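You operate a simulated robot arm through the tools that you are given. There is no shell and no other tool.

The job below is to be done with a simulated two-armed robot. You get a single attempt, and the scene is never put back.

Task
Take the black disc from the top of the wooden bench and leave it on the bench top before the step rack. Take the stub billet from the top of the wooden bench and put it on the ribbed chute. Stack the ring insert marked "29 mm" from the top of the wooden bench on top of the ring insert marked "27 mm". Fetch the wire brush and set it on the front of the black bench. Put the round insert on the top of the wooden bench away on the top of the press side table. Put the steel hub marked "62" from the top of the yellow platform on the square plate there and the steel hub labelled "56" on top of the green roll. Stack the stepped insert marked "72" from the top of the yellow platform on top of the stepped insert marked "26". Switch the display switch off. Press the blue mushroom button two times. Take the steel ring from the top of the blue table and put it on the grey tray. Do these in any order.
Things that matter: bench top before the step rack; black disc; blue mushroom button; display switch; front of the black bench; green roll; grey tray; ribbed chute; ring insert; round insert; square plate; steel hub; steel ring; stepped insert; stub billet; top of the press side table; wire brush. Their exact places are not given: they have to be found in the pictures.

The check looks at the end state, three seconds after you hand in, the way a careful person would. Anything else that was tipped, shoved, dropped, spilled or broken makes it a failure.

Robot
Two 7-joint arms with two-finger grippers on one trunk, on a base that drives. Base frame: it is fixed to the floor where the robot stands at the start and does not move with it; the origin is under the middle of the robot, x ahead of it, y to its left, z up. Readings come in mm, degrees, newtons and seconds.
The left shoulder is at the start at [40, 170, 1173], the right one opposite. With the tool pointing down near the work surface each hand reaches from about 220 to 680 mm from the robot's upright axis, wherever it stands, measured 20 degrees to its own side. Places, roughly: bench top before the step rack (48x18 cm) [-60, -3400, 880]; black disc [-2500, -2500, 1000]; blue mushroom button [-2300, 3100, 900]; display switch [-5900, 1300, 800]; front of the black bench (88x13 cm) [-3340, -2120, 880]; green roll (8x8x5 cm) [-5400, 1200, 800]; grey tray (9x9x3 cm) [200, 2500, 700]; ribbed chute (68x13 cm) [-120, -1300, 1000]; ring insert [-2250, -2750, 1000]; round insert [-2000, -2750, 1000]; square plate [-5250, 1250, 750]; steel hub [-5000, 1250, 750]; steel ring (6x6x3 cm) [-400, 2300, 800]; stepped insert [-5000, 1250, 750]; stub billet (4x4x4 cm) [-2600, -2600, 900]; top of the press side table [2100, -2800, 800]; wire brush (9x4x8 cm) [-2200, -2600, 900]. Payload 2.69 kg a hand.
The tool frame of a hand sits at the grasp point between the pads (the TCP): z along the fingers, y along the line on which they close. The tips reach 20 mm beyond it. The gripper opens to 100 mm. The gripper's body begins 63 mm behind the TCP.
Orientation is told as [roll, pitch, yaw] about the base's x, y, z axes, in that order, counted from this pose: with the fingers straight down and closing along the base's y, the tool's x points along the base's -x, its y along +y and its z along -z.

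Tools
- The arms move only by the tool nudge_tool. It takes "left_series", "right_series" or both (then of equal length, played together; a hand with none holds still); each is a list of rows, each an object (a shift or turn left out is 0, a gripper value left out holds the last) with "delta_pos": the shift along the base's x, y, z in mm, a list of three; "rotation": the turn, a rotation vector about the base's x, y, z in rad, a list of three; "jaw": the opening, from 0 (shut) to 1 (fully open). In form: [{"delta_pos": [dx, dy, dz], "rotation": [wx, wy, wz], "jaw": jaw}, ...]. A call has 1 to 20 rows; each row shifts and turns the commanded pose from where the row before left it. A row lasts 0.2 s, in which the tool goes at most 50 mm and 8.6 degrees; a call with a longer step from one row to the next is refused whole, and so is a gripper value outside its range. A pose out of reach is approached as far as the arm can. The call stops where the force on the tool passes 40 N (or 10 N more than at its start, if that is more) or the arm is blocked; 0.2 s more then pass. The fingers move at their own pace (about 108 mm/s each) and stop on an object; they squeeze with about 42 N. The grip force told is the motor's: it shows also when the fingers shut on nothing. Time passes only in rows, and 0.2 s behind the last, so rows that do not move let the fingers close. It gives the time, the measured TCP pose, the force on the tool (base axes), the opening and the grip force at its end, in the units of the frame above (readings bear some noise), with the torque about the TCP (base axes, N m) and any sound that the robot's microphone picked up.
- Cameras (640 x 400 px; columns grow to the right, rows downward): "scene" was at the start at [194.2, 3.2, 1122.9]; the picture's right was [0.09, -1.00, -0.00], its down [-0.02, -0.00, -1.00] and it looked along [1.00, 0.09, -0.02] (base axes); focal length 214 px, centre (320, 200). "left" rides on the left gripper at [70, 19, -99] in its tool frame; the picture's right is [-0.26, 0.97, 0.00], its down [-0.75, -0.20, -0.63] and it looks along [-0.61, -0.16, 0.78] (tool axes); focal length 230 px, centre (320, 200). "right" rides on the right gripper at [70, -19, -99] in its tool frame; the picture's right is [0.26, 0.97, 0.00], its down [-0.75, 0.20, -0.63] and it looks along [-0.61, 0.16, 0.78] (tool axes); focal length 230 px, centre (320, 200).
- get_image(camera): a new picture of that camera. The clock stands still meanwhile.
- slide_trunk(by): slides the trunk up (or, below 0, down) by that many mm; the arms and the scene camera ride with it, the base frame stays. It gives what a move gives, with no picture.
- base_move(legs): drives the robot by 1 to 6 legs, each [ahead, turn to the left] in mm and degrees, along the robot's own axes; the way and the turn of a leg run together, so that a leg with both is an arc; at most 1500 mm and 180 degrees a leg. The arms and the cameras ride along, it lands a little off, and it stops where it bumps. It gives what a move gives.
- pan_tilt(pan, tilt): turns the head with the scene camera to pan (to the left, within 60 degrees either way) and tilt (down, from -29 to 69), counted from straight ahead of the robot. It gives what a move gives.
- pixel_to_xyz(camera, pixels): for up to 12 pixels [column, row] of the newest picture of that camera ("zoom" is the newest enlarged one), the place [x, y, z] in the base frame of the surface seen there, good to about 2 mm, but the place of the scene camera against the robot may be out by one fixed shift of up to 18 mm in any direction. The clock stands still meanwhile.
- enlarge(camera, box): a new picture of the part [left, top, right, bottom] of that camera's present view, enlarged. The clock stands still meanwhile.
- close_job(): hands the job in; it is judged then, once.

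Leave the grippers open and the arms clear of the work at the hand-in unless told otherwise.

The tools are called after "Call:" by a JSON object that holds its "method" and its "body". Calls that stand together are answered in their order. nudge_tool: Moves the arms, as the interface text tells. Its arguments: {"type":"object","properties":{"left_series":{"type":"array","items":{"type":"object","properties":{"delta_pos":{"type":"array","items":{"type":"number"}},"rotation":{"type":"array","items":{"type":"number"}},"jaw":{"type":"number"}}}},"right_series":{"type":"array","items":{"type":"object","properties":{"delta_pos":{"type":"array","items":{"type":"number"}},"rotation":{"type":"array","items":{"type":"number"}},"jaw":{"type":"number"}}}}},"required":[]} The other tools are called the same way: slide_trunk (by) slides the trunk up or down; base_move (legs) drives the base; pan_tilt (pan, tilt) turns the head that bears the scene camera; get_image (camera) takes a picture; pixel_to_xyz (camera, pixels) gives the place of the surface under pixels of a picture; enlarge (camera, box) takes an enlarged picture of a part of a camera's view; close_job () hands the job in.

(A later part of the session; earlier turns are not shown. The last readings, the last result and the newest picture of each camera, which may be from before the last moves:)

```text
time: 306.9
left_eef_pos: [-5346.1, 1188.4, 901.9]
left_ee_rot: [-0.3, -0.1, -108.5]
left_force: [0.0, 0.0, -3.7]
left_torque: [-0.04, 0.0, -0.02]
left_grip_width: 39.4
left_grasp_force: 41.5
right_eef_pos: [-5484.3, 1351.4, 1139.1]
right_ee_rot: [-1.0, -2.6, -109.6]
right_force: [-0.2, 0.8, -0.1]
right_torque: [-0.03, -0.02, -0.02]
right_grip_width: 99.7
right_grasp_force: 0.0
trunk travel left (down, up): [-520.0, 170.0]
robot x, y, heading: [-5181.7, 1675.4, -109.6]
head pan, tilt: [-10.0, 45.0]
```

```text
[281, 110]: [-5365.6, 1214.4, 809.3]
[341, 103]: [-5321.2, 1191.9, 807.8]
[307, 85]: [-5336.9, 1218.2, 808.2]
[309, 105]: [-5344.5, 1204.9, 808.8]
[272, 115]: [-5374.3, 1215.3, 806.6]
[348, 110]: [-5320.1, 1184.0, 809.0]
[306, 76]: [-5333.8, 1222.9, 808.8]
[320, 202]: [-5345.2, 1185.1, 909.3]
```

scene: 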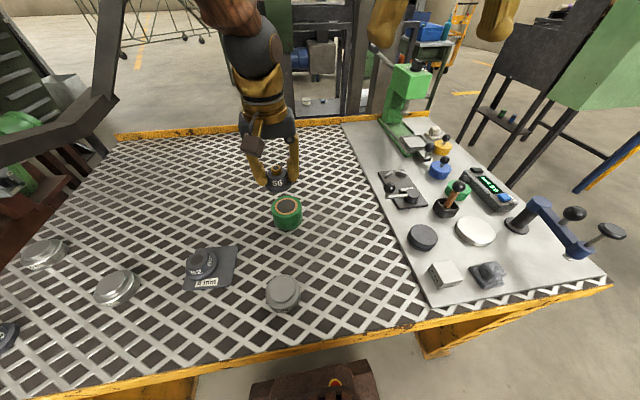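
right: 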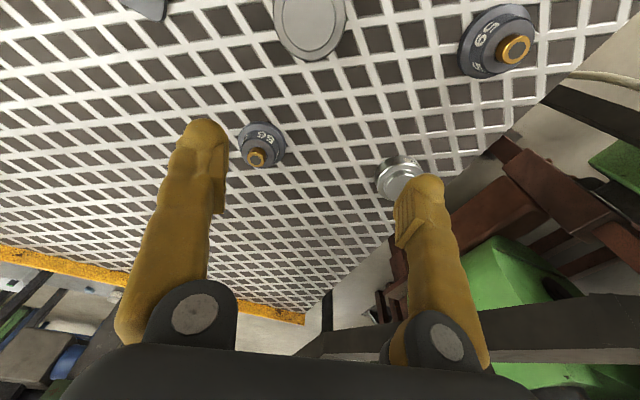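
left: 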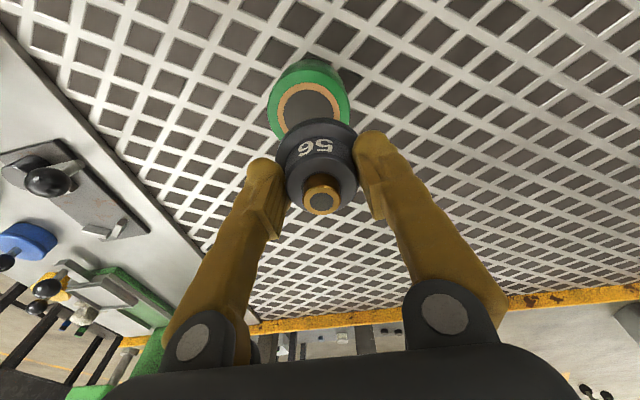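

Roll centre ≈(-5350, 1196). I align and lower to just above (TCP ≈845).

Call:
{"method": "nudge_tool", "body": {"left_series": [{"delta_pos": [-4, 7.5, -15]}, {"delta_pos": [0, 0, -20]}, {"delta_pos": [0, 0, -15]}, {"delta_pos": [0, 0, -5]}, {}], "right_series": [{}, {}, {}, {}, {}]}}

Call:
{"method": "get_image", "body": {"camera": "left"}}

Call:
{"method": "enlarge", "body": {"camera": "scene", "box": [220, 130, 360, 240]}}

```text
time: 308.1
left_eef_pos: [-5349.0, 1195.5, 843.2]
left_ee_rot: [0.1, 0.0, -108.8]
left_force: [-0.2, -0.2, -3.7]
left_torque: [0.01, -0.01, 0.02]
left_grip_width: 39.3
left_grasp_force: 41.9
right_eef_pos: [-5483.3, 1350.3, 1139.7]
right_ee_rot: [-0.9, -2.6, -109.6]
right_force: [-0.6, 0.4, -0.3]
right_torque: [0.03, 0.03, -0.01]
right_grip_width: 100.1
right_grasp_force: 0.0
trunk travel left (down, up): [-520.0, 170.0]
robot x, y, heading: [-5184.1, 1677.1, -110.2]
head pan, tilt: [-10.0, 45.0]
```

```text
taken
```

left: 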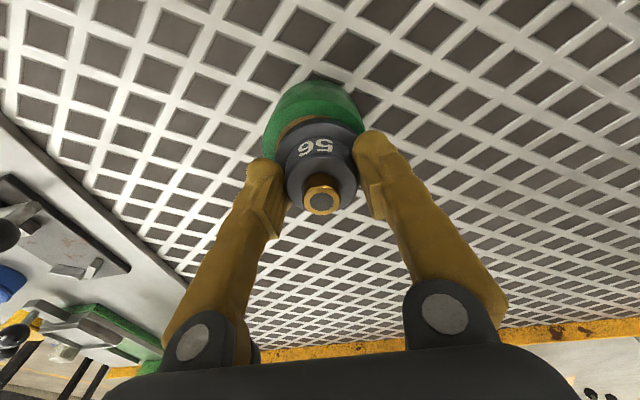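

```text
3.64 times, centred on (290, 185) of scene
```

zoom: 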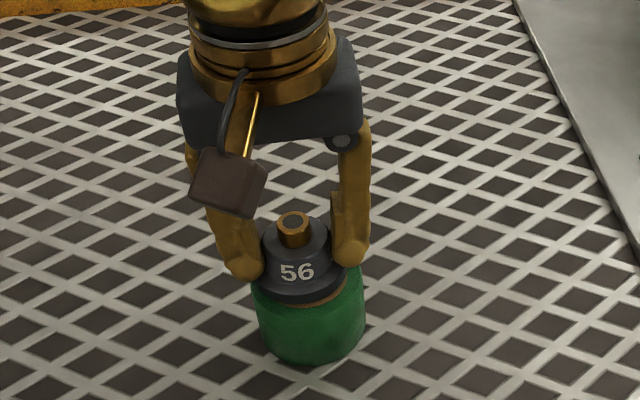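

Nicely centred over the roll. Lower the last bit until contact.

Call:
{"method": "nudge_tool", "body": {"left_series": [{"delta_pos": [0, 0, -1.5]}, {"delta_pos": [0, 0, -1]}, {}], "right_series": [{}, {}, {}]}}

```text
time: 308.4
left_eef_pos: [-5335.7, 1203.3, 849.2]
left_ee_rot: [0.2, -0.8, -107.6]
left_force: [0.6, 1.0, -3.9]
left_torque: [-0.02, 0.04, -0.02]
left_grip_width: 39.5
left_grasp_force: 41.8
right_eef_pos: [-5475.9, 1372.1, 1146.8]
right_ee_rot: [-1.2, -3.7, -109.6]
right_force: [0.2, 0.9, 1.2]
right_torque: [-0.04, 0.02, 0.0]
right_grip_width: 100.1
right_grasp_force: 0.1
trunk travel left (down, up): [-520.0, 170.0]
robot x, y, heading: [-5182.4, 1675.7, -110.2]
head pan, tilt: [-10.0, 45.0]
stopped in row 1 (left hand): the arm was blocked; the commanded pose is now the measured one
```

The body rocked slightly back and stopped the move (hub was not in contact). I check the scene, then realign.

Call:
{"method": "nudge_tool", "body": {"left_series": [{"delta_pos": [-3, -1, 2]}, {"delta_pos": [-3, -2, 2]}, {"delta_pos": [-3, -2, 0]}, {"delta_pos": [-3, -2, 0]}, {}], "right_series": [{"delta_pos": [-2, -4, 0]}, {"delta_pos": [-2, -4, 0]}, {}, {}, {}]}}

Call:
{"method": "get_image", "body": {"camera": "left"}}

Call:
{"method": "get_image", "body": {"camera": "scene"}}

```text
time: 309.6
left_eef_pos: [-5351.1, 1190.6, 855.9]
left_ee_rot: [0.0, -0.9, -107.5]
left_force: [0.3, -0.3, -3.1]
left_torque: [-0.01, -0.01, 0.0]
left_grip_width: 39.5
left_grasp_force: 42.0
right_eef_pos: [-5481.3, 1359.9, 1145.7]
right_ee_rot: [-1.0, -3.6, -109.6]
right_force: [0.3, 0.8, -0.7]
right_torque: [-0.03, -0.01, -0.02]
right_grip_width: 99.7
right_grasp_force: 0.1
trunk travel left (down, up): [-520.0, 170.0]
robot x, y, heading: [-5183.7, 1677.5, -109.8]
head pan, tilt: [-10.0, 45.0]
```

```text
taken
```

left: 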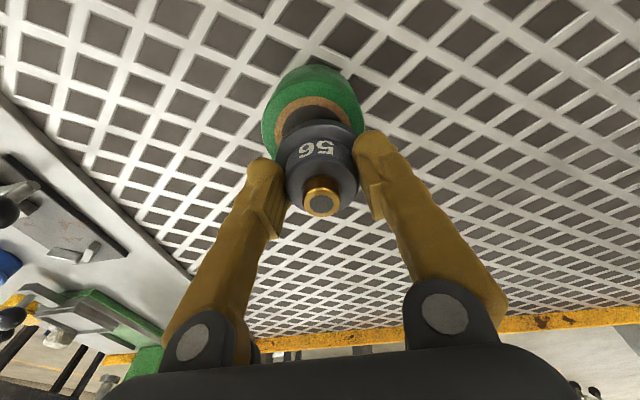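

```text
taken
```

scene: 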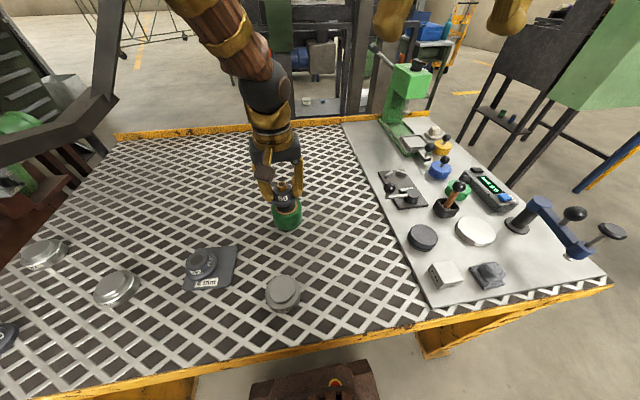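

The roll is undisturbed. Align (+1,+5) and lower slowly to contact.

Call:
{"method": "nudge_tool", "body": {"left_series": [{"delta_pos": [0, 3, -3], "rotation": [0.008, -0.003, 0]}, {"delta_pos": [0.5, 2.5, -3], "rotation": [0.007, -0.002, 0]}, {"delta_pos": [0, 0, -3]}, {"delta_pos": [0, 0, -2]}, {}], "right_series": [{}, {}, {}, {}, {}]}}

Call:
{"method": "nudge_tool", "body": {"left_series": [{"delta_pos": [0, 0, -1.5]}, {"delta_pos": [0, 0, -1]}, {}], "right_series": [{}, {}, {}]}}

```text
time: 310.8
left_eef_pos: [-5337.0, 1203.2, 851.3]
left_ee_rot: [0.1, -0.9, -106.2]
left_force: [0.9, 0.2, -4.9]
left_torque: [-0.03, 0.04, 0.0]
left_grip_width: 39.3
left_grasp_force: 42.1
right_eef_pos: [-5474.3, 1381.0, 1154.7]
right_ee_rot: [-1.2, -4.7, -109.7]
right_force: [0.4, -0.1, -0.7]
right_torque: [-0.07, 0.02, 0.01]
right_grip_width: 100.2
right_grasp_force: 0.1
trunk travel left (down, up): [-520.0, 170.0]
robot x, y, heading: [-5178.0, 1676.6, -109.8]
head pan, tilt: [-10.0, 45.0]
stopped in row 5 (left hand): the arm was blocked; the commanded pose is now the measured one
```

```text
time: 311.6
left_eef_pos: [-5342.4, 1197.1, 850.7]
left_ee_rot: [-0.4, -1.3, -106.1]
left_force: [-0.3, 0.0, -4.3]
left_torque: [0.0, -0.02, 0.0]
left_grip_width: 39.5
left_grasp_force: 41.8
right_eef_pos: [-5477.0, 1377.1, 1152.3]
right_ee_rot: [-1.1, -4.4, -109.6]
right_force: [0.6, -0.4, 0.4]
right_torque: [0.04, 0.03, 0.0]
right_grip_width: 99.6
right_grasp_force: 0.0
trunk travel left (down, up): [-520.0, 170.0]
robot x, y, heading: [-5178.2, 1677.1, -110.0]
head pan, tilt: [-10.0, 45.0]
```

The left arm seems strained reaching across my body. I'll lift, and shift the base another 150 mm west so the roll is on the left hand's own side.

Call:
{"method": "nudge_tool", "body": {"left_series": [{"delta_pos": [0, 0, 30]}, {"delta_pos": [2, 6, 40]}, {"delta_pos": [10, 10, 40]}, {"delta_pos": [20, 15, 40]}, {"delta_pos": [20, 15, 40]}, {"delta_pos": [20, 10, 40]}, {}], "right_series": [{"delta_pos": [-3, -8, 0], "rotation": [0.02, -0.007, 0]}, {"delta_pos": [-3, -8, 0], "rotation": [0.02, -0.007, 0]}, {"delta_pos": [-3, -8, 0], "rotation": [0.02, -0.007, 0]}, {"delta_pos": [-3, -8, 0]}, {}, {}, {}]}}

Call:
{"method": "base_move", "body": {"legs": [[-100, 0], [0, -56.5], [180, 0], [0, 56.5]]}}

Call:
{"method": "nudge_tool", "body": {"right_series": [{"delta_pos": [0, 0, 1]}, {"delta_pos": [0, 0, 1]}, {}], "left_series": [{"delta_pos": [0, 0, 1]}, {"delta_pos": [0, 0, 1]}, {}]}}

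Call:
{"method": "get_image", "body": {"camera": "left"}}

Call:
{"method": "get_image", "body": {"camera": "scene"}}

```text
time: 313.2
left_eef_pos: [-5275.6, 1260.8, 1079.2]
left_ee_rot: [-0.1, -0.9, -107.6]
left_force: [0.1, -1.2, -4.6]
left_torque: [0.06, 0.03, 0.03]
left_grip_width: 39.4
left_grasp_force: 42.4
right_eef_pos: [-5488.1, 1342.0, 1151.0]
right_ee_rot: [-1.1, -0.6, -109.6]
right_force: [0.0, -1.0, 0.0]
right_torque: [0.08, 0.01, 0.0]
right_grip_width: 100.0
right_grasp_force: 0.0
trunk travel left (down, up): [-520.0, 170.0]
robot x, y, heading: [-5183.1, 1676.2, -110.2]
head pan, tilt: [-10.0, 45.0]
```

```text
time: 320.6
left_eef_pos: [-5427.5, 1319.6, 1079.6]
left_ee_rot: [0.0, -1.2, -109.1]
left_force: [-0.2, 1.1, -3.9]
left_torque: [0.02, -0.02, -0.04]
left_grip_width: 39.3
left_grasp_force: 42.0
right_eef_pos: [-5637.8, 1406.2, 1151.9]
right_ee_rot: [-1.2, -0.8, -110.9]
right_force: [-0.3, -0.1, 0.1]
right_torque: [-0.02, 0.03, 0.01]
right_grip_width: 99.9
right_grasp_force: 0.0
trunk travel left (down, up): [-520.0, 170.0]
robot x, y, heading: [-5328.7, 1732.5, -111.6]
head pan, tilt: [-10.0, 45.0]
```

```text
time: 321.4
left_eef_pos: [-5420.4, 1335.5, 1088.3]
left_ee_rot: [0.0, -2.2, -109.0]
left_force: [0.2, 0.1, -4.1]
left_torque: [0.01, -0.01, 0.02]
left_grip_width: 39.5
left_grasp_force: 41.7
right_eef_pos: [-5631.0, 1425.6, 1159.8]
right_ee_rot: [-1.3, -1.8, -111.0]
right_force: [0.5, -0.3, 0.1]
right_torque: [0.0, 0.02, 0.01]
right_grip_width: 100.0
right_grasp_force: 0.1
trunk travel left (down, up): [-520.0, 170.0]
robot x, y, heading: [-5325.8, 1732.3, -111.3]
head pan, tilt: [-10.0, 45.0]
```

```text
taken
```

left: 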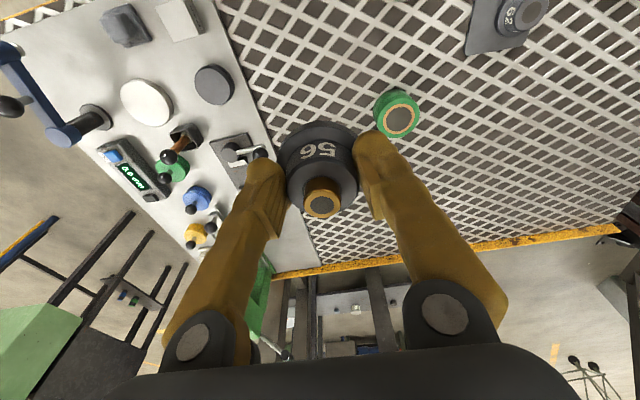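

```text
taken
```

scene: 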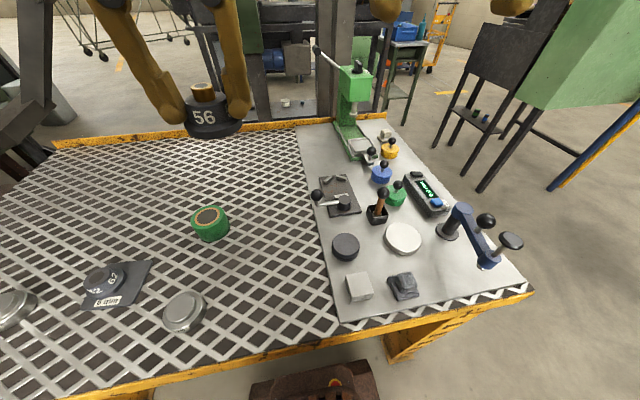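

The roll is fully in view at (399,118). I measure its rim.

Call:
{"method": "pixel_to_xyz", "body": {"camera": "left", "pixels": [[399, 120], [382, 122], [416, 116], [396, 104], [401, 134], [399, 112], [322, 200]]}}

```text
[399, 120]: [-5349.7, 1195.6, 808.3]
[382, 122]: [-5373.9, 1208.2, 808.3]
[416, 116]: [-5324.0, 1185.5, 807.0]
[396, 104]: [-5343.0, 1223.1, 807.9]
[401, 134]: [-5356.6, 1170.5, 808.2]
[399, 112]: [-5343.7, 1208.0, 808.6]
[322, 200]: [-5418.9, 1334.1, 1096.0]
```

Roll centre (-5349.5, 1197). I move the hub above it.

Call:
{"method": "nudge_tool", "body": {"left_series": [{"delta_pos": [11.7, -23, -20], "rotation": [0.018, -0.007, 0]}, {"delta_pos": [11.7, -23, -34], "rotation": [0.018, -0.006, 0]}, {"delta_pos": [11.7, -23, -34]}, {"delta_pos": [11.7, -23, -34]}, {"delta_pos": [11.7, -23, -34]}, {"delta_pos": [12, -23.5, -34]}, {}], "right_series": [{}, {}, {}, {}, {}, {}, {}]}}

Call:
{"method": "nudge_tool", "body": {"left_series": [{"delta_pos": [0, 0, -2]}, {"delta_pos": [0, 0, -20]}, {"delta_pos": [0, 0, -20]}, {"delta_pos": [0, 0, -5]}, {}], "right_series": [{}, {}, {}, {}, {}]}}

Call:
{"method": "get_image", "body": {"camera": "left"}}

```text
time: 323.0
left_eef_pos: [-5349.8, 1196.1, 897.4]
left_ee_rot: [0.1, 0.0, -109.1]
left_force: [-0.1, 0.4, -4.1]
left_torque: [0.01, 0.01, 0.0]
left_grip_width: 39.5
left_grasp_force: 42.3
right_eef_pos: [-5632.5, 1425.4, 1161.2]
right_ee_rot: [-1.2, -1.7, -111.0]
right_force: [0.3, -0.2, 0.7]
right_torque: [-0.02, -0.01, 0.02]
right_grip_width: 100.1
right_grasp_force: 0.1
trunk travel left (down, up): [-520.0, 170.0]
robot x, y, heading: [-5325.8, 1734.0, -111.6]
head pan, tilt: [-10.0, 45.0]
```

```text
time: 324.2
left_eef_pos: [-5349.4, 1195.7, 851.2]
left_ee_rot: [0.0, 0.3, -108.9]
left_force: [-0.3, 0.4, -4.4]
left_torque: [0.02, -0.03, 0.0]
left_grip_width: 39.2
left_grasp_force: 41.8
right_eef_pos: [-5632.5, 1423.6, 1160.7]
right_ee_rot: [-1.2, -1.7, -111.0]
right_force: [0.6, 0.4, 1.1]
right_torque: [0.04, -0.01, 0.0]
right_grip_width: 100.0
right_grasp_force: 0.2
trunk travel left (down, up): [-520.0, 170.0]
robot x, y, heading: [-5327.1, 1733.4, -111.7]
head pan, tilt: [-10.0, 45.0]
```

```text
taken
```

left: 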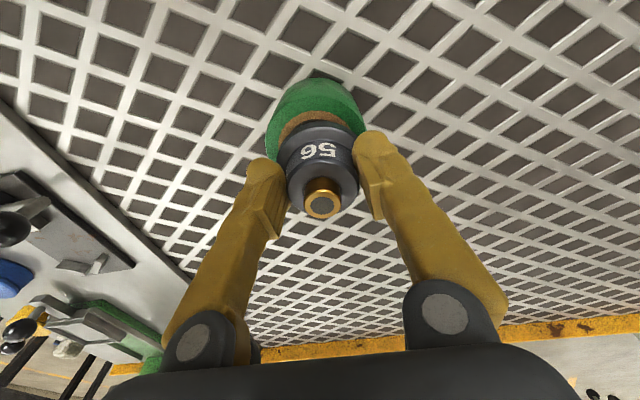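

Clean tracking now. Lower the last ~10 mm in small steps until contact.

Call:
{"method": "nudge_tool", "body": {"left_series": [{"delta_pos": [0, 1, -3]}, {"delta_pos": [0, 0, -3]}, {"delta_pos": [0, 0, -1.5]}, {"delta_pos": [0, 0, -1]}, {"delta_pos": [0, 0, -1]}, {}], "right_series": [{}, {}, {}, {}, {}, {}]}}

```text
time: 325.6
left_eef_pos: [-5348.9, 1196.5, 842.7]
left_ee_rot: [0.1, -0.1, -108.9]
left_force: [0.7, -0.4, 3.3]
left_torque: [-0.16, 0.17, 0.02]
left_grip_width: 39.3
left_grasp_force: 41.5
right_eef_pos: [-5631.8, 1424.5, 1160.2]
right_ee_rot: [-1.2, -1.7, -111.0]
right_force: [0.5, 0.0, -0.7]
right_torque: [-0.02, 0.0, 0.01]
right_grip_width: 99.9
right_grasp_force: 0.1
trunk travel left (down, up): [-520.0, 170.0]
robot x, y, heading: [-5329.0, 1734.0, -111.5]
head pan, tilt: [-10.0, 45.0]
```

Contact (+3.3 N). I open the fingers and go straight up.

Call:
{"method": "nudge_tool", "body": {"left_series": [{"jaw": 0.45}, {"jaw": 0.7}, {"jaw": 0.7}, {"delta_pos": [0, 0, 10]}, {"delta_pos": [0, 0, 25]}, {"delta_pos": [0, 0, 35]}, {"delta_pos": [0, 0, 35]}, {}], "right_series": [{}, {}, {}, {}, {}, {}, {}, {}]}}

Call:
{"method": "get_image", "body": {"camera": "left"}}

```text
time: 327.4
left_eef_pos: [-5350.5, 1196.9, 949.2]
left_ee_rot: [0.0, 0.2, -108.8]
left_force: [0.2, -0.6, -0.1]
left_torque: [0.03, 0.01, 0.0]
left_grip_width: 69.9
left_grasp_force: 0.0
right_eef_pos: [-5632.3, 1422.9, 1160.7]
right_ee_rot: [-1.2, -1.7, -110.9]
right_force: [0.1, -0.5, -0.1]
right_torque: [0.03, -0.02, 0.0]
right_grip_width: 99.9
right_grasp_force: 0.1
trunk travel left (down, up): [-520.0, 170.0]
robot x, y, heading: [-5330.1, 1735.5, -111.4]
head pan, tilt: [-10.0, 45.0]
```

```text
taken
```

left: 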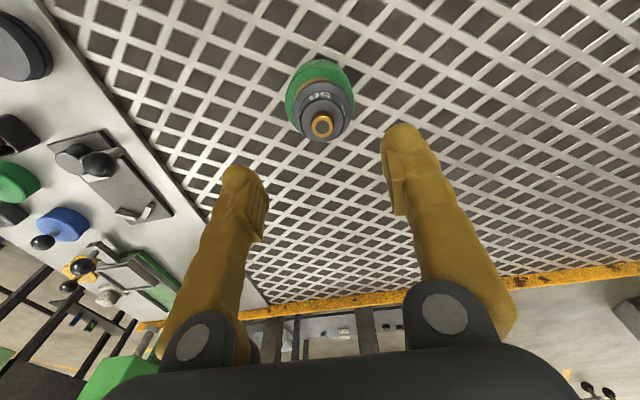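

Hub 56 stands on the roll. Now the display device: I enlarge it.

Call:
{"method": "nudge_tool", "body": {"left_series": [{"delta_pos": [10, 10, 40]}, {"delta_pos": [10, 25, 40]}, {"delta_pos": [10, 25, 40]}, {"delta_pos": [0, 25, 30], "jaw": 1.0}, {"delta_pos": [0, 20, 0]}, {}], "right_series": [{}, {}, {}, {}, {}, {}]}}

Call:
{"method": "enlarge", "body": {"camera": "scene", "box": [300, 120, 540, 300]}}

Call:
{"method": "enlarge", "body": {"camera": "scene", "box": [390, 160, 460, 220]}}

Call:
{"method": "get_image", "body": {"camera": "right"}}

```text
time: 328.8
left_eef_pos: [-5320.2, 1301.6, 1096.9]
left_ee_rot: [0.0, 0.2, -109.0]
left_force: [-0.1, 0.1, -0.6]
left_torque: [-0.04, 0.02, 0.0]
left_grip_width: 100.2
left_grasp_force: 0.1
right_eef_pos: [-5631.0, 1425.4, 1159.7]
right_ee_rot: [-1.2, -1.7, -111.0]
right_force: [-1.0, 0.9, 0.9]
right_torque: [0.0, -0.02, 0.01]
right_grip_width: 99.8
right_grasp_force: 0.1
trunk travel left (down, up): [-520.0, 170.0]
robot x, y, heading: [-5327.8, 1731.2, -111.5]
head pan, tilt: [-10.0, 45.0]
```

```text
2.22 times, centred on (420, 210) of scene
```

zoom: 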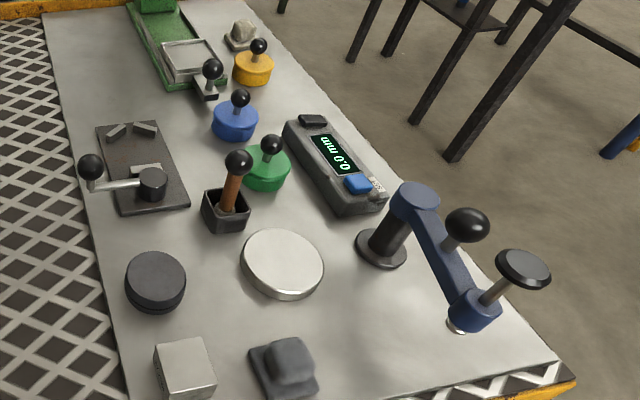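

```text
6.67 times, centred on (425, 190) of scene
```

zoom: 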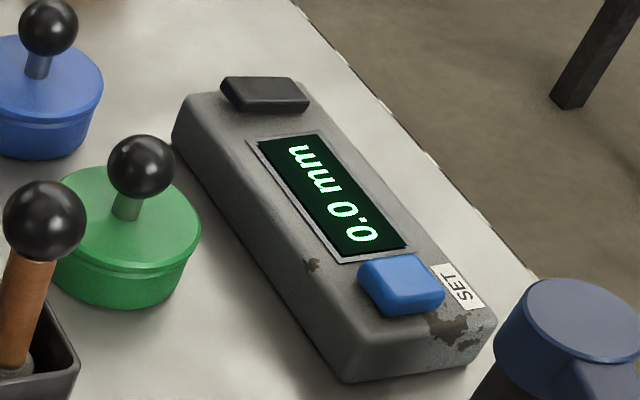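

```text
taken
```

right: 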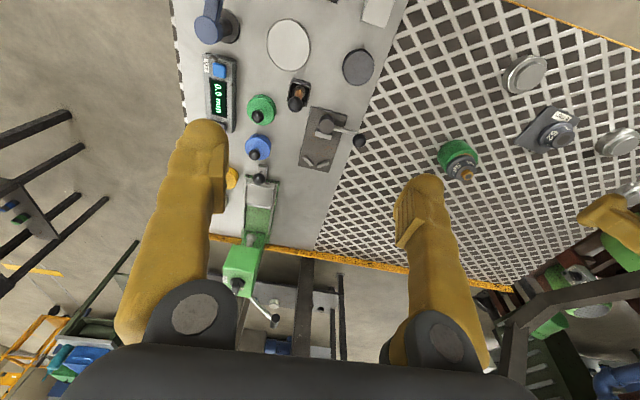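

The device shows "0.0 mm"; at its far end is a dark rocker switch (zoom (265,95)), the blue key is SET. I measure the rocker.

Call:
{"method": "pixel_to_xyz", "body": {"camera": "zoom", "pixels": [[265, 92], [235, 92], [300, 92], [228, 80], [308, 103], [270, 107], [330, 195], [400, 280], [150, 165], [45, 210], [60, 20], [580, 320]]}}

```text
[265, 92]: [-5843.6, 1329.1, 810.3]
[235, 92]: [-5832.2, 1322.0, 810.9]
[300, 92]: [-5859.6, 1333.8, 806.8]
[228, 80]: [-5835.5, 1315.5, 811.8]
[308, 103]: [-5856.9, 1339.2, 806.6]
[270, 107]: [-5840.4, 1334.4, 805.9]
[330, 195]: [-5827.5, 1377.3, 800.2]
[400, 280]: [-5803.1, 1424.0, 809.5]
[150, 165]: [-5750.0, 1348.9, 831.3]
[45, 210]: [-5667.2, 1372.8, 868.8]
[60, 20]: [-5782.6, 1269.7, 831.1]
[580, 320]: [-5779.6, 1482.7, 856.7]
```

The rocker's high end is the east end (-5832, 1321, z 811) and the low end is west (z 806), so pressing the east end should switch it off. It's far out; I lower the trunk 170 mm for better reach (raising the left hand first).

Call:
{"method": "nudge_tool", "body": {"left_series": [{"delta_pos": [5, 10, 35]}, {"delta_pos": [5, 10, 35]}, {"delta_pos": [5, 10, 30]}, {}], "right_series": [{"delta_pos": [0, 0, 20], "jaw": 0}, {"delta_pos": [0, 0, 20]}, {}, {}]}}

Call:
{"method": "slide_trunk", "body": {"by": -170}}

Call:
{"method": "nudge_tool", "body": {"right_series": [{"delta_pos": [-20, -8, 0], "rotation": [0.015, -0.005, 0]}, {"delta_pos": [-25, -10, 0], "rotation": [0.015, -0.005, 0]}, {"delta_pos": [-25, -10, 0]}, {"delta_pos": [-25, -10, 0]}, {"delta_pos": [-25, -12, -10]}, {"delta_pos": [-25, -12, -10]}, {"delta_pos": [-20, -12, -10]}, {}], "left_series": [{}, {}, {}, {}, {}, {}, {}, {}]}}

Call:
{"method": "get_image", "body": {"camera": "right"}}

```text
time: 329.8
left_eef_pos: [-5307.4, 1331.4, 1198.1]
left_ee_rot: [0.0, 0.1, -109.0]
left_force: [-0.6, 0.5, 0.0]
left_torque: [0.02, -0.02, -0.03]
left_grip_width: 100.0
left_grasp_force: 0.1
right_eef_pos: [-5632.1, 1422.9, 1201.4]
right_ee_rot: [-1.1, -1.7, -111.0]
right_force: [0.2, -0.3, 0.0]
right_torque: [0.01, -0.02, 0.03]
right_grip_width: 0.0
right_grasp_force: 29.4
trunk travel left (down, up): [-520.0, 170.0]
robot x, y, heading: [-5328.7, 1733.4, -111.7]
head pan, tilt: [-10.0, 45.0]
```

```text
time: 331.8
left_eef_pos: [-5306.8, 1331.9, 1028.6]
left_ee_rot: [0.0, 0.1, -109.0]
left_force: [-0.4, 0.1, -0.6]
left_torque: [0.04, 0.01, 0.02]
left_grip_width: 99.9
left_grasp_force: 0.2
right_eef_pos: [-5631.8, 1424.1, 1031.5]
right_ee_rot: [-1.2, -1.8, -111.0]
right_force: [-0.1, -0.3, 0.0]
right_torque: [-0.02, 0.0, 0.0]
right_grip_width: 0.0
right_grasp_force: 29.5
trunk travel left (down, up): [-350.0, 340.0]
robot x, y, heading: [-5326.6, 1732.6, -111.5]
head pan, tilt: [-10.0, 45.0]
```

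```text
time: 333.6
left_eef_pos: [-5305.9, 1332.3, 1027.4]
left_ee_rot: [0.0, 0.1, -109.0]
left_force: [0.8, 0.6, -0.6]
left_torque: [-0.01, 0.0, -0.05]
left_grip_width: 100.1
left_grasp_force: 0.1
right_eef_pos: [-5796.4, 1351.1, 1000.9]
right_ee_rot: [-1.3, 0.2, -111.0]
right_force: [0.3, 0.3, -0.3]
right_torque: [0.03, 0.01, -0.01]
right_grip_width: 0.0
right_grasp_force: 29.7
trunk travel left (down, up): [-350.0, 340.0]
robot x, y, heading: [-5331.2, 1732.6, -111.5]
head pan, tilt: [-10.0, 45.0]
```

```text
taken
```

right: 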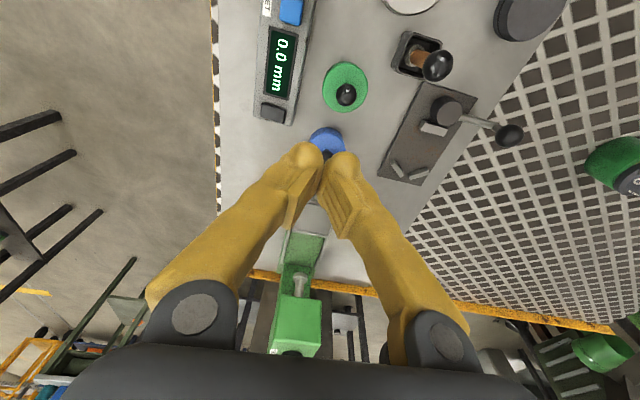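

The rocker is at right view (273,111). I measure its ends and nearby knobs.

Call:
{"method": "pixel_to_xyz", "body": {"camera": "right", "pixels": [[264, 109], [270, 110], [277, 112], [284, 114], [290, 121], [258, 115], [345, 94], [333, 150], [280, 60], [275, 103], [273, 118]]}}

Call:
{"method": "enlarge", "body": {"camera": "right", "box": [230, 20, 350, 140]}}

```text
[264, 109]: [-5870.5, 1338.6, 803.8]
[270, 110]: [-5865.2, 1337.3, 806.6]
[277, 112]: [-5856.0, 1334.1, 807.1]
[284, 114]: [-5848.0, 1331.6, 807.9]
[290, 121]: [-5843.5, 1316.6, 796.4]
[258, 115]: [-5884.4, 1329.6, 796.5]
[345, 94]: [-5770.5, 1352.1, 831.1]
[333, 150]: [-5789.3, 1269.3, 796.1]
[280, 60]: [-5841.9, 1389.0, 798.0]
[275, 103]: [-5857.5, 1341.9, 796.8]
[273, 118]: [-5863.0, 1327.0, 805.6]
```

```text
3.33 times, centred on (290, 80) of right
```

zoom: 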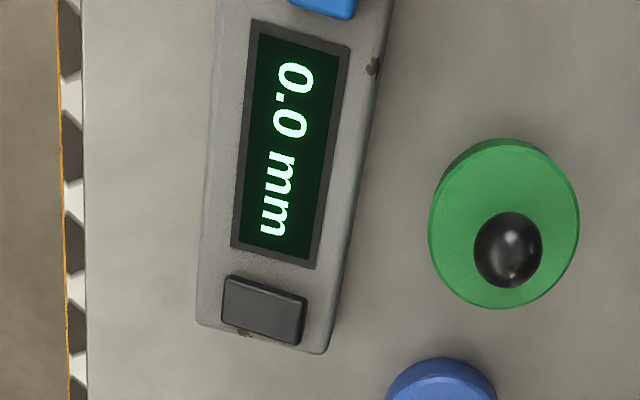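

Rocker spans (-5870,1338.6) low to (-5848,1331.6) high. I bring the closed fingertips above its high (east) end (-5847, 1330.5).

Call:
{"method": "nudge_tool", "body": {"right_series": [{"delta_pos": [-17, -7, -30]}, {"delta_pos": [-17, -7, -30]}, {"delta_pos": [-16.5, -6.5, -30]}, {"delta_pos": [0, 0, -30]}, {"delta_pos": [0, 0, -30]}, {}], "left_series": [{}, {}, {}, {}, {}, {}]}}

Call:
{"method": "get_image", "body": {"camera": "right"}}

Call:
{"method": "enlarge", "body": {"camera": "scene", "box": [390, 140, 490, 220]}}

```text
time: 334.9
left_eef_pos: [-5305.0, 1332.1, 1027.2]
left_ee_rot: [0.0, 0.0, -109.0]
left_force: [-0.2, 1.4, 0.4]
left_torque: [0.03, 0.01, -0.01]
left_grip_width: 99.9
left_grasp_force: 0.1
right_eef_pos: [-5847.3, 1329.0, 849.6]
right_ee_rot: [-1.2, 0.1, -110.9]
right_force: [-0.5, 0.0, 0.3]
right_torque: [0.02, 0.02, -0.03]
right_grip_width: 0.3
right_grasp_force: 29.4
trunk travel left (down, up): [-350.0, 340.0]
robot x, y, heading: [-5330.9, 1732.7, -111.5]
head pan, tilt: [-10.0, 45.0]
```

```text
taken
```

right: 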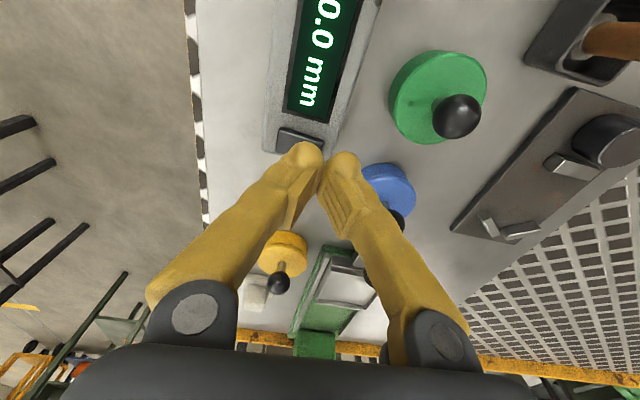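

```text
5.00 times, centred on (440, 180) of scene
```

zoom: 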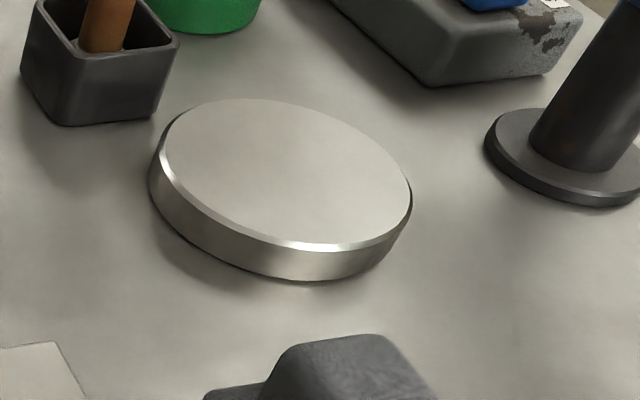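

Tips are aligned with the rocker's east end. Press down in small steps, watching for a click.

Call:
{"method": "nudge_tool", "body": {"right_series": [{"delta_pos": [0, 0, -10]}, {"delta_pos": [0, 0, -8]}, {"delta_pos": [0, 0, -3]}, {"delta_pos": [0, 0, -2]}, {"delta_pos": [0, 0, -2]}, {}], "left_series": [{}, {}, {}, {}, {}, {}]}}

```text
time: 336.4
left_eef_pos: [-5305.8, 1331.4, 1027.5]
left_ee_rot: [0.0, 0.2, -109.0]
left_force: [-0.1, 0.1, 0.0]
left_torque: [0.02, -0.01, 0.01]
left_grip_width: 100.0
left_grasp_force: 0.1
right_eef_pos: [-5847.8, 1328.1, 825.9]
right_ee_rot: [-1.3, 0.1, -111.0]
right_force: [0.0, -0.8, -1.3]
right_torque: [0.0, -0.01, 0.01]
right_grip_width: 0.0
right_grasp_force: 29.8
trunk travel left (down, up): [-350.0, 340.0]
robot x, y, heading: [-5325.5, 1734.5, -111.3]
head pan, tilt: [-10.0, 45.0]
```

Call:
{"method": "get_image", "body": {"camera": "right"}}

Call:
{"method": "nudge_tool", "body": {"right_series": [{"delta_pos": [0, 1.5, -2]}, {"delta_pos": [0, 0, -2]}, {"delta_pos": [0, 0, -1.5]}, {}], "left_series": [{}, {}, {}, {}]}}

```text
taken
```

right: 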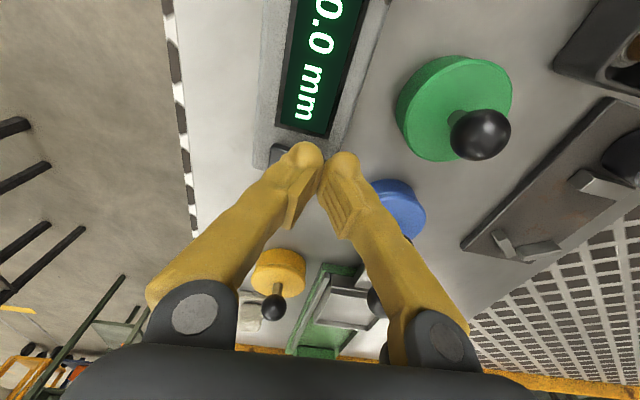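

```text
time: 337.4
left_eef_pos: [-5305.9, 1332.2, 1028.1]
left_ee_rot: [-0.1, 0.1, -109.0]
left_force: [-0.7, 1.0, -0.8]
left_torque: [0.02, -0.02, 0.01]
left_grip_width: 100.2
left_grasp_force: 0.1
right_eef_pos: [-5846.7, 1330.6, 821.1]
right_ee_rot: [-1.3, 0.0, -111.0]
right_force: [0.9, 1.6, 7.6]
right_torque: [0.05, 0.06, 0.05]
right_grip_width: 0.2
right_grasp_force: 28.8
trunk travel left (down, up): [-350.0, 340.0]
robot x, y, heading: [-5328.2, 1732.0, -111.5]
head pan, tilt: [-10.0, 45.0]
```

Contact 7.6 N. A bit more.

Call:
{"method": "nudge_tool", "body": {"right_series": [{"delta_pos": [0, 0, -1]}, {"delta_pos": [0, 0, -1]}, {"delta_pos": [0, 0, -1]}, {}], "left_series": [{}, {}, {}, {}]}}

Call:
{"method": "get_image", "body": {"camera": "right"}}

```text
time: 338.4
left_eef_pos: [-5304.1, 1332.9, 1028.3]
left_ee_rot: [0.0, 0.0, -109.0]
left_force: [-0.4, 0.3, -0.6]
left_torque: [0.0, 0.01, 0.01]
left_grip_width: 99.9
left_grasp_force: 0.0
right_eef_pos: [-5846.4, 1330.2, 819.9]
right_ee_rot: [-1.3, -0.3, -111.0]
right_force: [-3.1, 3.9, 33.3]
right_torque: [0.12, 0.33, 0.06]
right_grip_width: 0.0
right_grasp_force: 29.1
trunk travel left (down, up): [-350.0, 340.0]
robot x, y, heading: [-5327.0, 1731.7, -111.8]
head pan, tilt: [-10.0, 45.0]
```

```text
taken
```

right: 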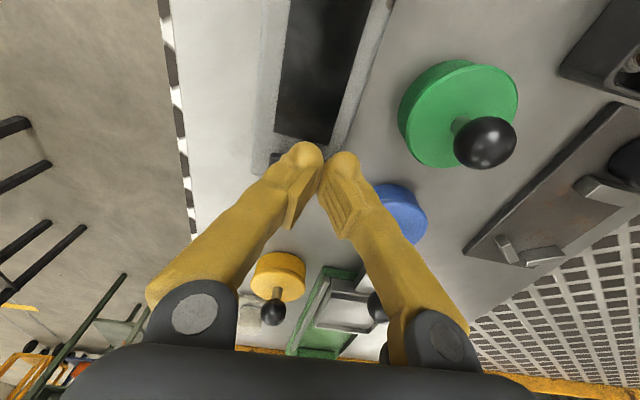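

The display went dark – it's off. I lift straight up gently.

Call:
{"method": "nudge_tool", "body": {"right_series": [{"delta_pos": [0, 0, 3]}, {"delta_pos": [0, 0, 8]}, {"delta_pos": [0, 0, 20]}, {"delta_pos": [0, 0, 35]}, {"delta_pos": [0, 0, 40]}, {"delta_pos": [0, 0, 40]}, {}], "left_series": [{}, {}, {}, {}, {}, {}, {}]}}

Call:
{"method": "get_image", "body": {"camera": "right"}}

```text
time: 339.9
left_eef_pos: [-5305.8, 1332.1, 1027.2]
left_ee_rot: [0.0, 0.0, -109.0]
left_force: [0.0, 0.0, 0.1]
left_torque: [-0.04, -0.03, -0.02]
left_grip_width: 100.1
left_grasp_force: 0.0
right_eef_pos: [-5846.9, 1331.7, 964.1]
right_ee_rot: [-1.2, 0.0, -111.0]
right_force: [0.8, 0.7, 0.9]
right_torque: [0.02, -0.01, 0.0]
right_grip_width: 0.0
right_grasp_force: 29.3
trunk travel left (down, up): [-350.0, 340.0]
robot x, y, heading: [-5329.6, 1729.1, -111.4]
head pan, tilt: [-10.0, 45.0]
```

```text
taken
```

right: 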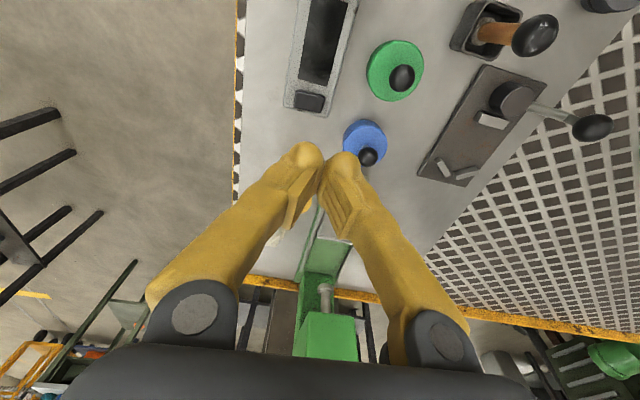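

Display off confirmed. Now the stepped inserts. I retract the right hand to a carry pose, open it, and reposition the base east to about (-4860, 1675).

Call:
{"method": "nudge_tool", "body": {"right_series": [{"delta_pos": [20, 10, 20]}, {"delta_pos": [30, 15, 20]}, {"delta_pos": [30, 16, 20]}, {"delta_pos": [32, 18, 0]}, {"delta_pos": [32, 18, 0]}, {"delta_pos": [32, 16, 0], "jaw": 1.0}, {}, {}], "left_series": [{"delta_pos": [-2, -5, 0]}, {"delta_pos": [-2, -5, 0]}, {"delta_pos": [-2, -5, 0]}, {"delta_pos": [-2, -5, 0]}, {"delta_pos": [-2, -5, 0]}, {}, {}, {}]}}

Call:
{"method": "base_move", "body": {"legs": [[-150, 0], [0, 86.2], [458, 0], [0, -85]]}}

Call:
{"method": "nudge_tool", "body": {"right_series": [{"delta_pos": [0, 0, 1]}, {"delta_pos": [0, 0, 1]}, {}], "left_series": [{"delta_pos": [0, 0, 1]}, {"delta_pos": [0, 0, 1]}, {}]}}

Call:
{"method": "get_image", "body": {"camera": "right"}}

Call:
{"method": "get_image", "body": {"camera": "scene"}}

```text
time: 341.8
left_eef_pos: [-5315.3, 1308.3, 1027.1]
left_ee_rot: [0.0, 0.1, -109.0]
left_force: [-1.0, -0.6, 0.1]
left_torque: [0.02, -0.01, -0.02]
left_grip_width: 100.1
left_grasp_force: 0.0
right_eef_pos: [-5669.9, 1424.4, 1023.6]
right_ee_rot: [-1.3, 0.2, -111.0]
right_force: [0.9, 0.4, -0.9]
right_torque: [-0.02, -0.04, -0.02]
right_grip_width: 99.9
right_grasp_force: 0.1
trunk travel left (down, up): [-350.0, 340.0]
robot x, y, heading: [-5328.6, 1737.0, -111.7]
head pan, tilt: [-10.0, 45.0]
```

```text
time: 353.0
left_eef_pos: [-4822.8, 1257.0, 1028.0]
left_ee_rot: [0.0, 0.1, -106.4]
left_force: [0.5, -0.5, -0.1]
left_torque: [0.04, 0.02, 0.04]
left_grip_width: 99.7
left_grasp_force: 0.0
right_eef_pos: [-5183.9, 1356.9, 1023.1]
right_ee_rot: [-1.1, 0.1, -108.5]
right_force: [-0.4, -0.1, 0.4]
right_torque: [0.0, -0.03, -0.02]
right_grip_width: 100.1
right_grasp_force: 0.1
trunk travel left (down, up): [-350.0, 340.0]
robot x, y, heading: [-4841.8, 1676.0, -109.1]
head pan, tilt: [-10.0, 45.0]
```

```text
time: 353.8
left_eef_pos: [-4817.7, 1270.2, 1036.3]
left_ee_rot: [-0.1, -0.9, -106.5]
left_force: [0.1, -0.2, 0.3]
left_torque: [0.02, 0.03, 0.02]
left_grip_width: 100.4
left_grasp_force: 0.0
right_eef_pos: [-5178.5, 1371.4, 1031.8]
right_ee_rot: [-1.3, -0.8, -108.5]
right_force: [0.3, -0.3, 0.1]
right_torque: [0.01, -0.01, 0.03]
right_grip_width: 100.5
right_grasp_force: 0.0
trunk travel left (down, up): [-350.0, 340.0]
robot x, y, heading: [-4843.3, 1680.2, -109.2]
head pan, tilt: [-10.0, 45.0]
```

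```text
taken
```

right: 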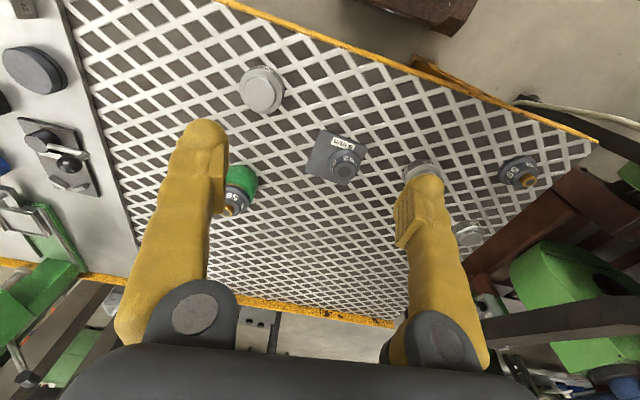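

```text
taken
```

scene: 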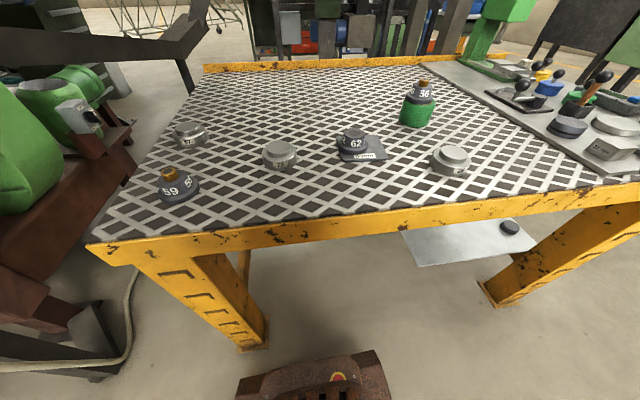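

I measure insert 26 (at (262,88)) from here for the later placement, then move above 72.

Call:
{"method": "pixel_to_xyz", "body": {"camera": "right", "pixels": [[262, 93], [246, 93], [279, 92], [262, 79], [262, 108], [241, 88], [284, 88], [261, 68]]}}

Call:
{"method": "nudge_tool", "body": {"right_series": [{"delta_pos": [20, -20, -10], "rotation": [0.007, -0.003, 0]}, {"delta_pos": [23, -24, -20]}, {"delta_pos": [23, -24, -25]}, {"delta_pos": [23, -24, -25]}, {"delta_pos": [23, -24, -25]}, {"delta_pos": [23, -24, -20]}, {"delta_pos": [22, -20, -5]}, {}], "left_series": [{"delta_pos": [0, 0, 5]}, {"delta_pos": [0, 0, 5]}, {"delta_pos": [0, 0, 5]}, {}, {}, {}, {}, {}]}}

Call:
{"method": "get_image", "body": {"camera": "right"}}

```text
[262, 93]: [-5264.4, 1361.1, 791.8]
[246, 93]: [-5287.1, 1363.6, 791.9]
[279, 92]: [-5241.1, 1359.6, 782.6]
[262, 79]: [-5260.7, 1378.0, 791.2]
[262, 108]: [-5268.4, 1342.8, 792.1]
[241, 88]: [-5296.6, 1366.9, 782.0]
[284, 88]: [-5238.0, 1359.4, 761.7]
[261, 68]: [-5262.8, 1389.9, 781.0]
```

```text
time: 355.8
left_eef_pos: [-4811.6, 1290.4, 1054.6]
left_ee_rot: [0.0, -1.3, -106.5]
left_force: [0.7, 1.4, 0.1]
left_torque: [-0.1, 0.03, 0.02]
left_grip_width: 99.9
left_grasp_force: 0.1
right_eef_pos: [-5043.2, 1217.4, 928.9]
right_ee_rot: [2.7, -1.8, -113.2]
right_force: [0.9, 1.2, 0.1]
right_torque: [-0.1, 0.02, -0.03]
right_grip_width: 99.7
right_grasp_force: 0.0
trunk travel left (down, up): [-350.0, 340.0]
robot x, y, heading: [-4844.7, 1674.5, -109.1]
head pan, tilt: [-10.0, 45.0]
stopped in row 8 (right hand): the arm was blocked; the commanded pose is now the measured one
```

```text
taken
```

right: 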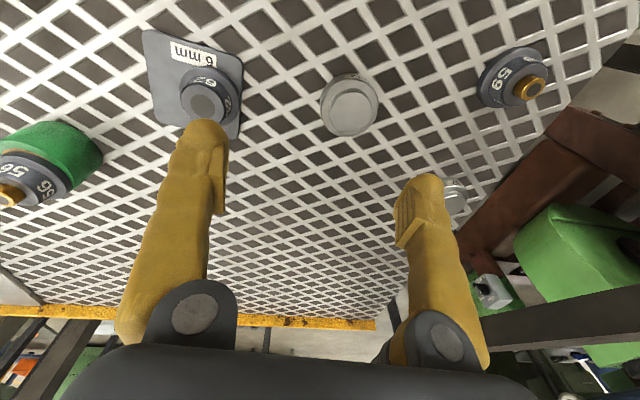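

The right arm is strained at the centre line. As before, I'll use the left hand on its own side: retract the right hand and shift the base west to about (-4983, 1692).

Call:
{"method": "nudge_tool", "body": {"right_series": [{"delta_pos": [-20, 20, 25], "rotation": [0.024, 0.015, 0.035]}, {"delta_pos": [-25, 27, 25], "rotation": [0.024, 0.015, 0.035]}, {"delta_pos": [-30, 30, 25]}, {"delta_pos": [-30, 30, 15]}, {}, {}], "left_series": [{"delta_pos": [-2, -6, 0]}, {"delta_pos": [-2, -6, 0]}, {"delta_pos": [-2, -6, 0]}, {}, {}, {}]}}

Call:
{"method": "base_move", "body": {"legs": [[-100, 0], [0, -46.4], [190, 0], [0, 45.2]]}}

Call:
{"method": "nudge_tool", "body": {"right_series": [{"delta_pos": [0, 0, 1]}, {"delta_pos": [0, 0, 1]}, {}], "left_series": [{"delta_pos": [0, 0, 1]}, {"delta_pos": [0, 0, 1]}, {}]}}

Call:
{"method": "get_image", "body": {"camera": "left"}}

```text
time: 357.2
left_eef_pos: [-4818.2, 1267.7, 1056.4]
left_ee_rot: [0.0, -1.8, -106.4]
left_force: [-0.7, 0.9, -0.5]
left_torque: [-0.03, 0.01, 0.02]
left_grip_width: 99.9
left_grasp_force: 0.0
right_eef_pos: [-5146.7, 1320.8, 1015.7]
right_ee_rot: [-0.2, 0.4, -108.7]
right_force: [-0.6, -0.3, 0.6]
right_torque: [-0.03, -0.03, 0.01]
right_grip_width: 99.9
right_grasp_force: 0.0
trunk travel left (down, up): [-350.0, 340.0]
robot x, y, heading: [-4844.4, 1677.5, -109.1]
head pan, tilt: [-10.0, 45.0]
```

```text
time: 363.8
left_eef_pos: [-4974.0, 1282.9, 1055.6]
left_ee_rot: [0.0, -1.8, -108.3]
left_force: [0.2, 0.8, -0.6]
left_torque: [0.01, 0.02, 0.03]
left_grip_width: 99.9
left_grasp_force: 0.1
right_eef_pos: [-5299.5, 1347.3, 1014.5]
right_ee_rot: [-0.2, 0.3, -110.6]
right_force: [-0.4, 0.8, 0.2]
right_torque: [0.03, -0.01, 0.0]
right_grip_width: 99.9
right_grasp_force: 0.1
trunk travel left (down, up): [-350.0, 340.0]
robot x, y, heading: [-4990.3, 1693.1, -110.9]
head pan, tilt: [-10.0, 45.0]
```

```text
time: 364.6
left_eef_pos: [-4969.1, 1298.4, 1057.4]
left_ee_rot: [0.1, -1.4, -108.4]
left_force: [0.2, -1.0, -0.8]
left_torque: [0.02, 0.02, 0.0]
left_grip_width: 100.0
left_grasp_force: 0.0
right_eef_pos: [-5295.8, 1362.2, 1021.5]
right_ee_rot: [-0.1, -0.5, -110.6]
right_force: [0.0, 0.0, -0.1]
right_torque: [0.05, -0.02, 0.02]
right_grip_width: 99.8
right_grasp_force: 0.0
trunk travel left (down, up): [-350.0, 340.0]
robot x, y, heading: [-4988.1, 1697.0, -110.8]
head pan, tilt: [-10.0, 45.0]
```

```text
taken
```

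left: 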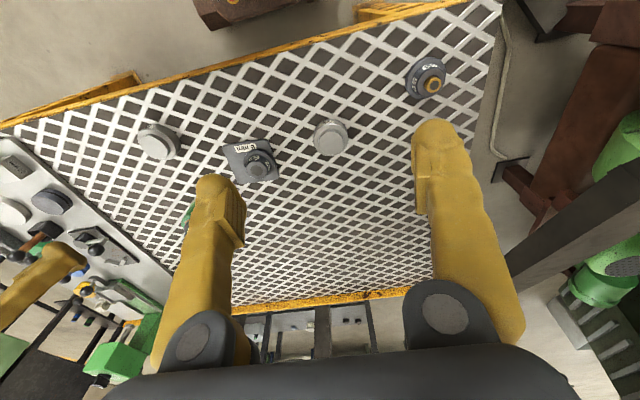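

Insert 72 is at (331,137). I move the left hand above it (z≈900) and measure.

Call:
{"method": "nudge_tool", "body": {"left_series": [{"delta_pos": [-10, -17, -25], "rotation": [0.023, -0.008, 0]}, {"delta_pos": [-10, -17, -33]}, {"delta_pos": [-10, -17, -33]}, {"delta_pos": [-10, -17, -33]}, {"delta_pos": [-10, -17, -33]}, {}], "right_series": [{"delta_pos": [-5, 2, 2]}, {"delta_pos": [-5, 2, 2]}, {}, {}, {}, {}]}}

Call:
{"method": "get_image", "body": {"camera": "left"}}

```text
time: 366.0
left_eef_pos: [-5018.2, 1213.6, 906.3]
left_ee_rot: [-0.1, -1.4, -108.4]
left_force: [-0.7, 0.1, 0.3]
left_torque: [-0.02, -0.01, -0.01]
left_grip_width: 99.8
left_grasp_force: 0.0
right_eef_pos: [-5304.3, 1367.0, 1027.1]
right_ee_rot: [-0.2, -0.6, -110.7]
right_force: [0.8, 0.6, 0.2]
right_torque: [-0.03, -0.01, -0.01]
right_grip_width: 100.1
right_grasp_force: 0.1
trunk travel left (down, up): [-350.0, 340.0]
robot x, y, heading: [-4990.8, 1694.7, -110.8]
head pan, tilt: [-10.0, 45.0]
```

```text
taken
```

left: 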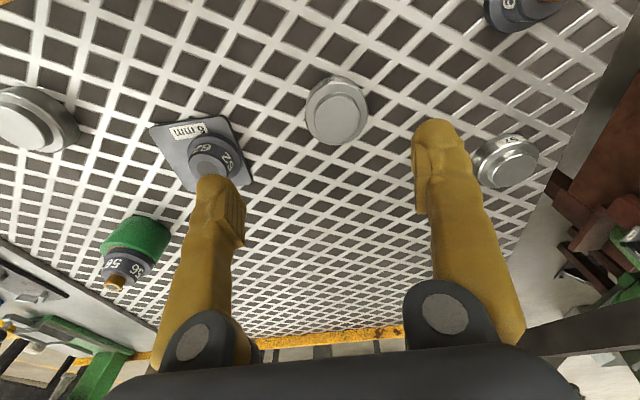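

Call:
{"method": "pixel_to_xyz", "body": {"camera": "left", "pixels": [[338, 120], [315, 121], [363, 118], [336, 99], [340, 141], [307, 112], [370, 110], [335, 82]]}}

```text
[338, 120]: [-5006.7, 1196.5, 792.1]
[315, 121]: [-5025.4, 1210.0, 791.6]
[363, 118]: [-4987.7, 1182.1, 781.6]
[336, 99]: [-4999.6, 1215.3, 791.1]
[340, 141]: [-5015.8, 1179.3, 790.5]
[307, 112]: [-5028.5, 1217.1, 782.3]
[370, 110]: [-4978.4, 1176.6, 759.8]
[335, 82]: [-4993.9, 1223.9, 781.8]
```

Insert 72's axis is at ≈(-5007.5, 1197), body ⌀≈58 mm from z 760 to 781. I descend around it to TCP z≈798 first.

Call:
{"method": "nudge_tool", "body": {"left_series": [{"delta_pos": [5, -8, -25], "rotation": [0.023, -0.008, 0]}, {"delta_pos": [5.5, -8.5, -30]}, {"delta_pos": [0, 0, -30]}, {"delta_pos": [0, 0, -22]}, {}], "right_series": [{}, {}, {}, {}, {}]}}

Call:
{"method": "get_image", "body": {"camera": "left"}}

```text
time: 367.2
left_eef_pos: [-5007.7, 1196.8, 799.0]
left_ee_rot: [-0.1, 0.2, -108.2]
left_force: [0.4, 0.1, -0.4]
left_torque: [0.01, 0.03, 0.01]
left_grip_width: 100.1
left_grasp_force: 0.0
right_eef_pos: [-5304.8, 1365.0, 1028.0]
right_ee_rot: [-0.2, -0.6, -110.6]
right_force: [-0.2, 0.4, 0.0]
right_torque: [-0.03, 0.01, -0.03]
right_grip_width: 100.2
right_grasp_force: 0.0
trunk travel left (down, up): [-350.0, 340.0]
robot x, y, heading: [-4990.4, 1697.4, -111.1]
head pan, tilt: [-10.0, 45.0]
```

```text
taken
```

left: 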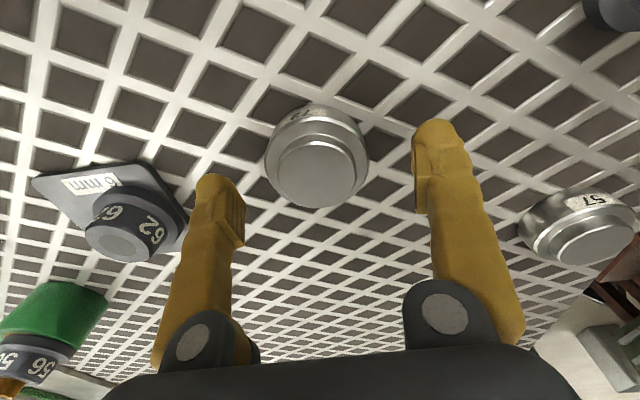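

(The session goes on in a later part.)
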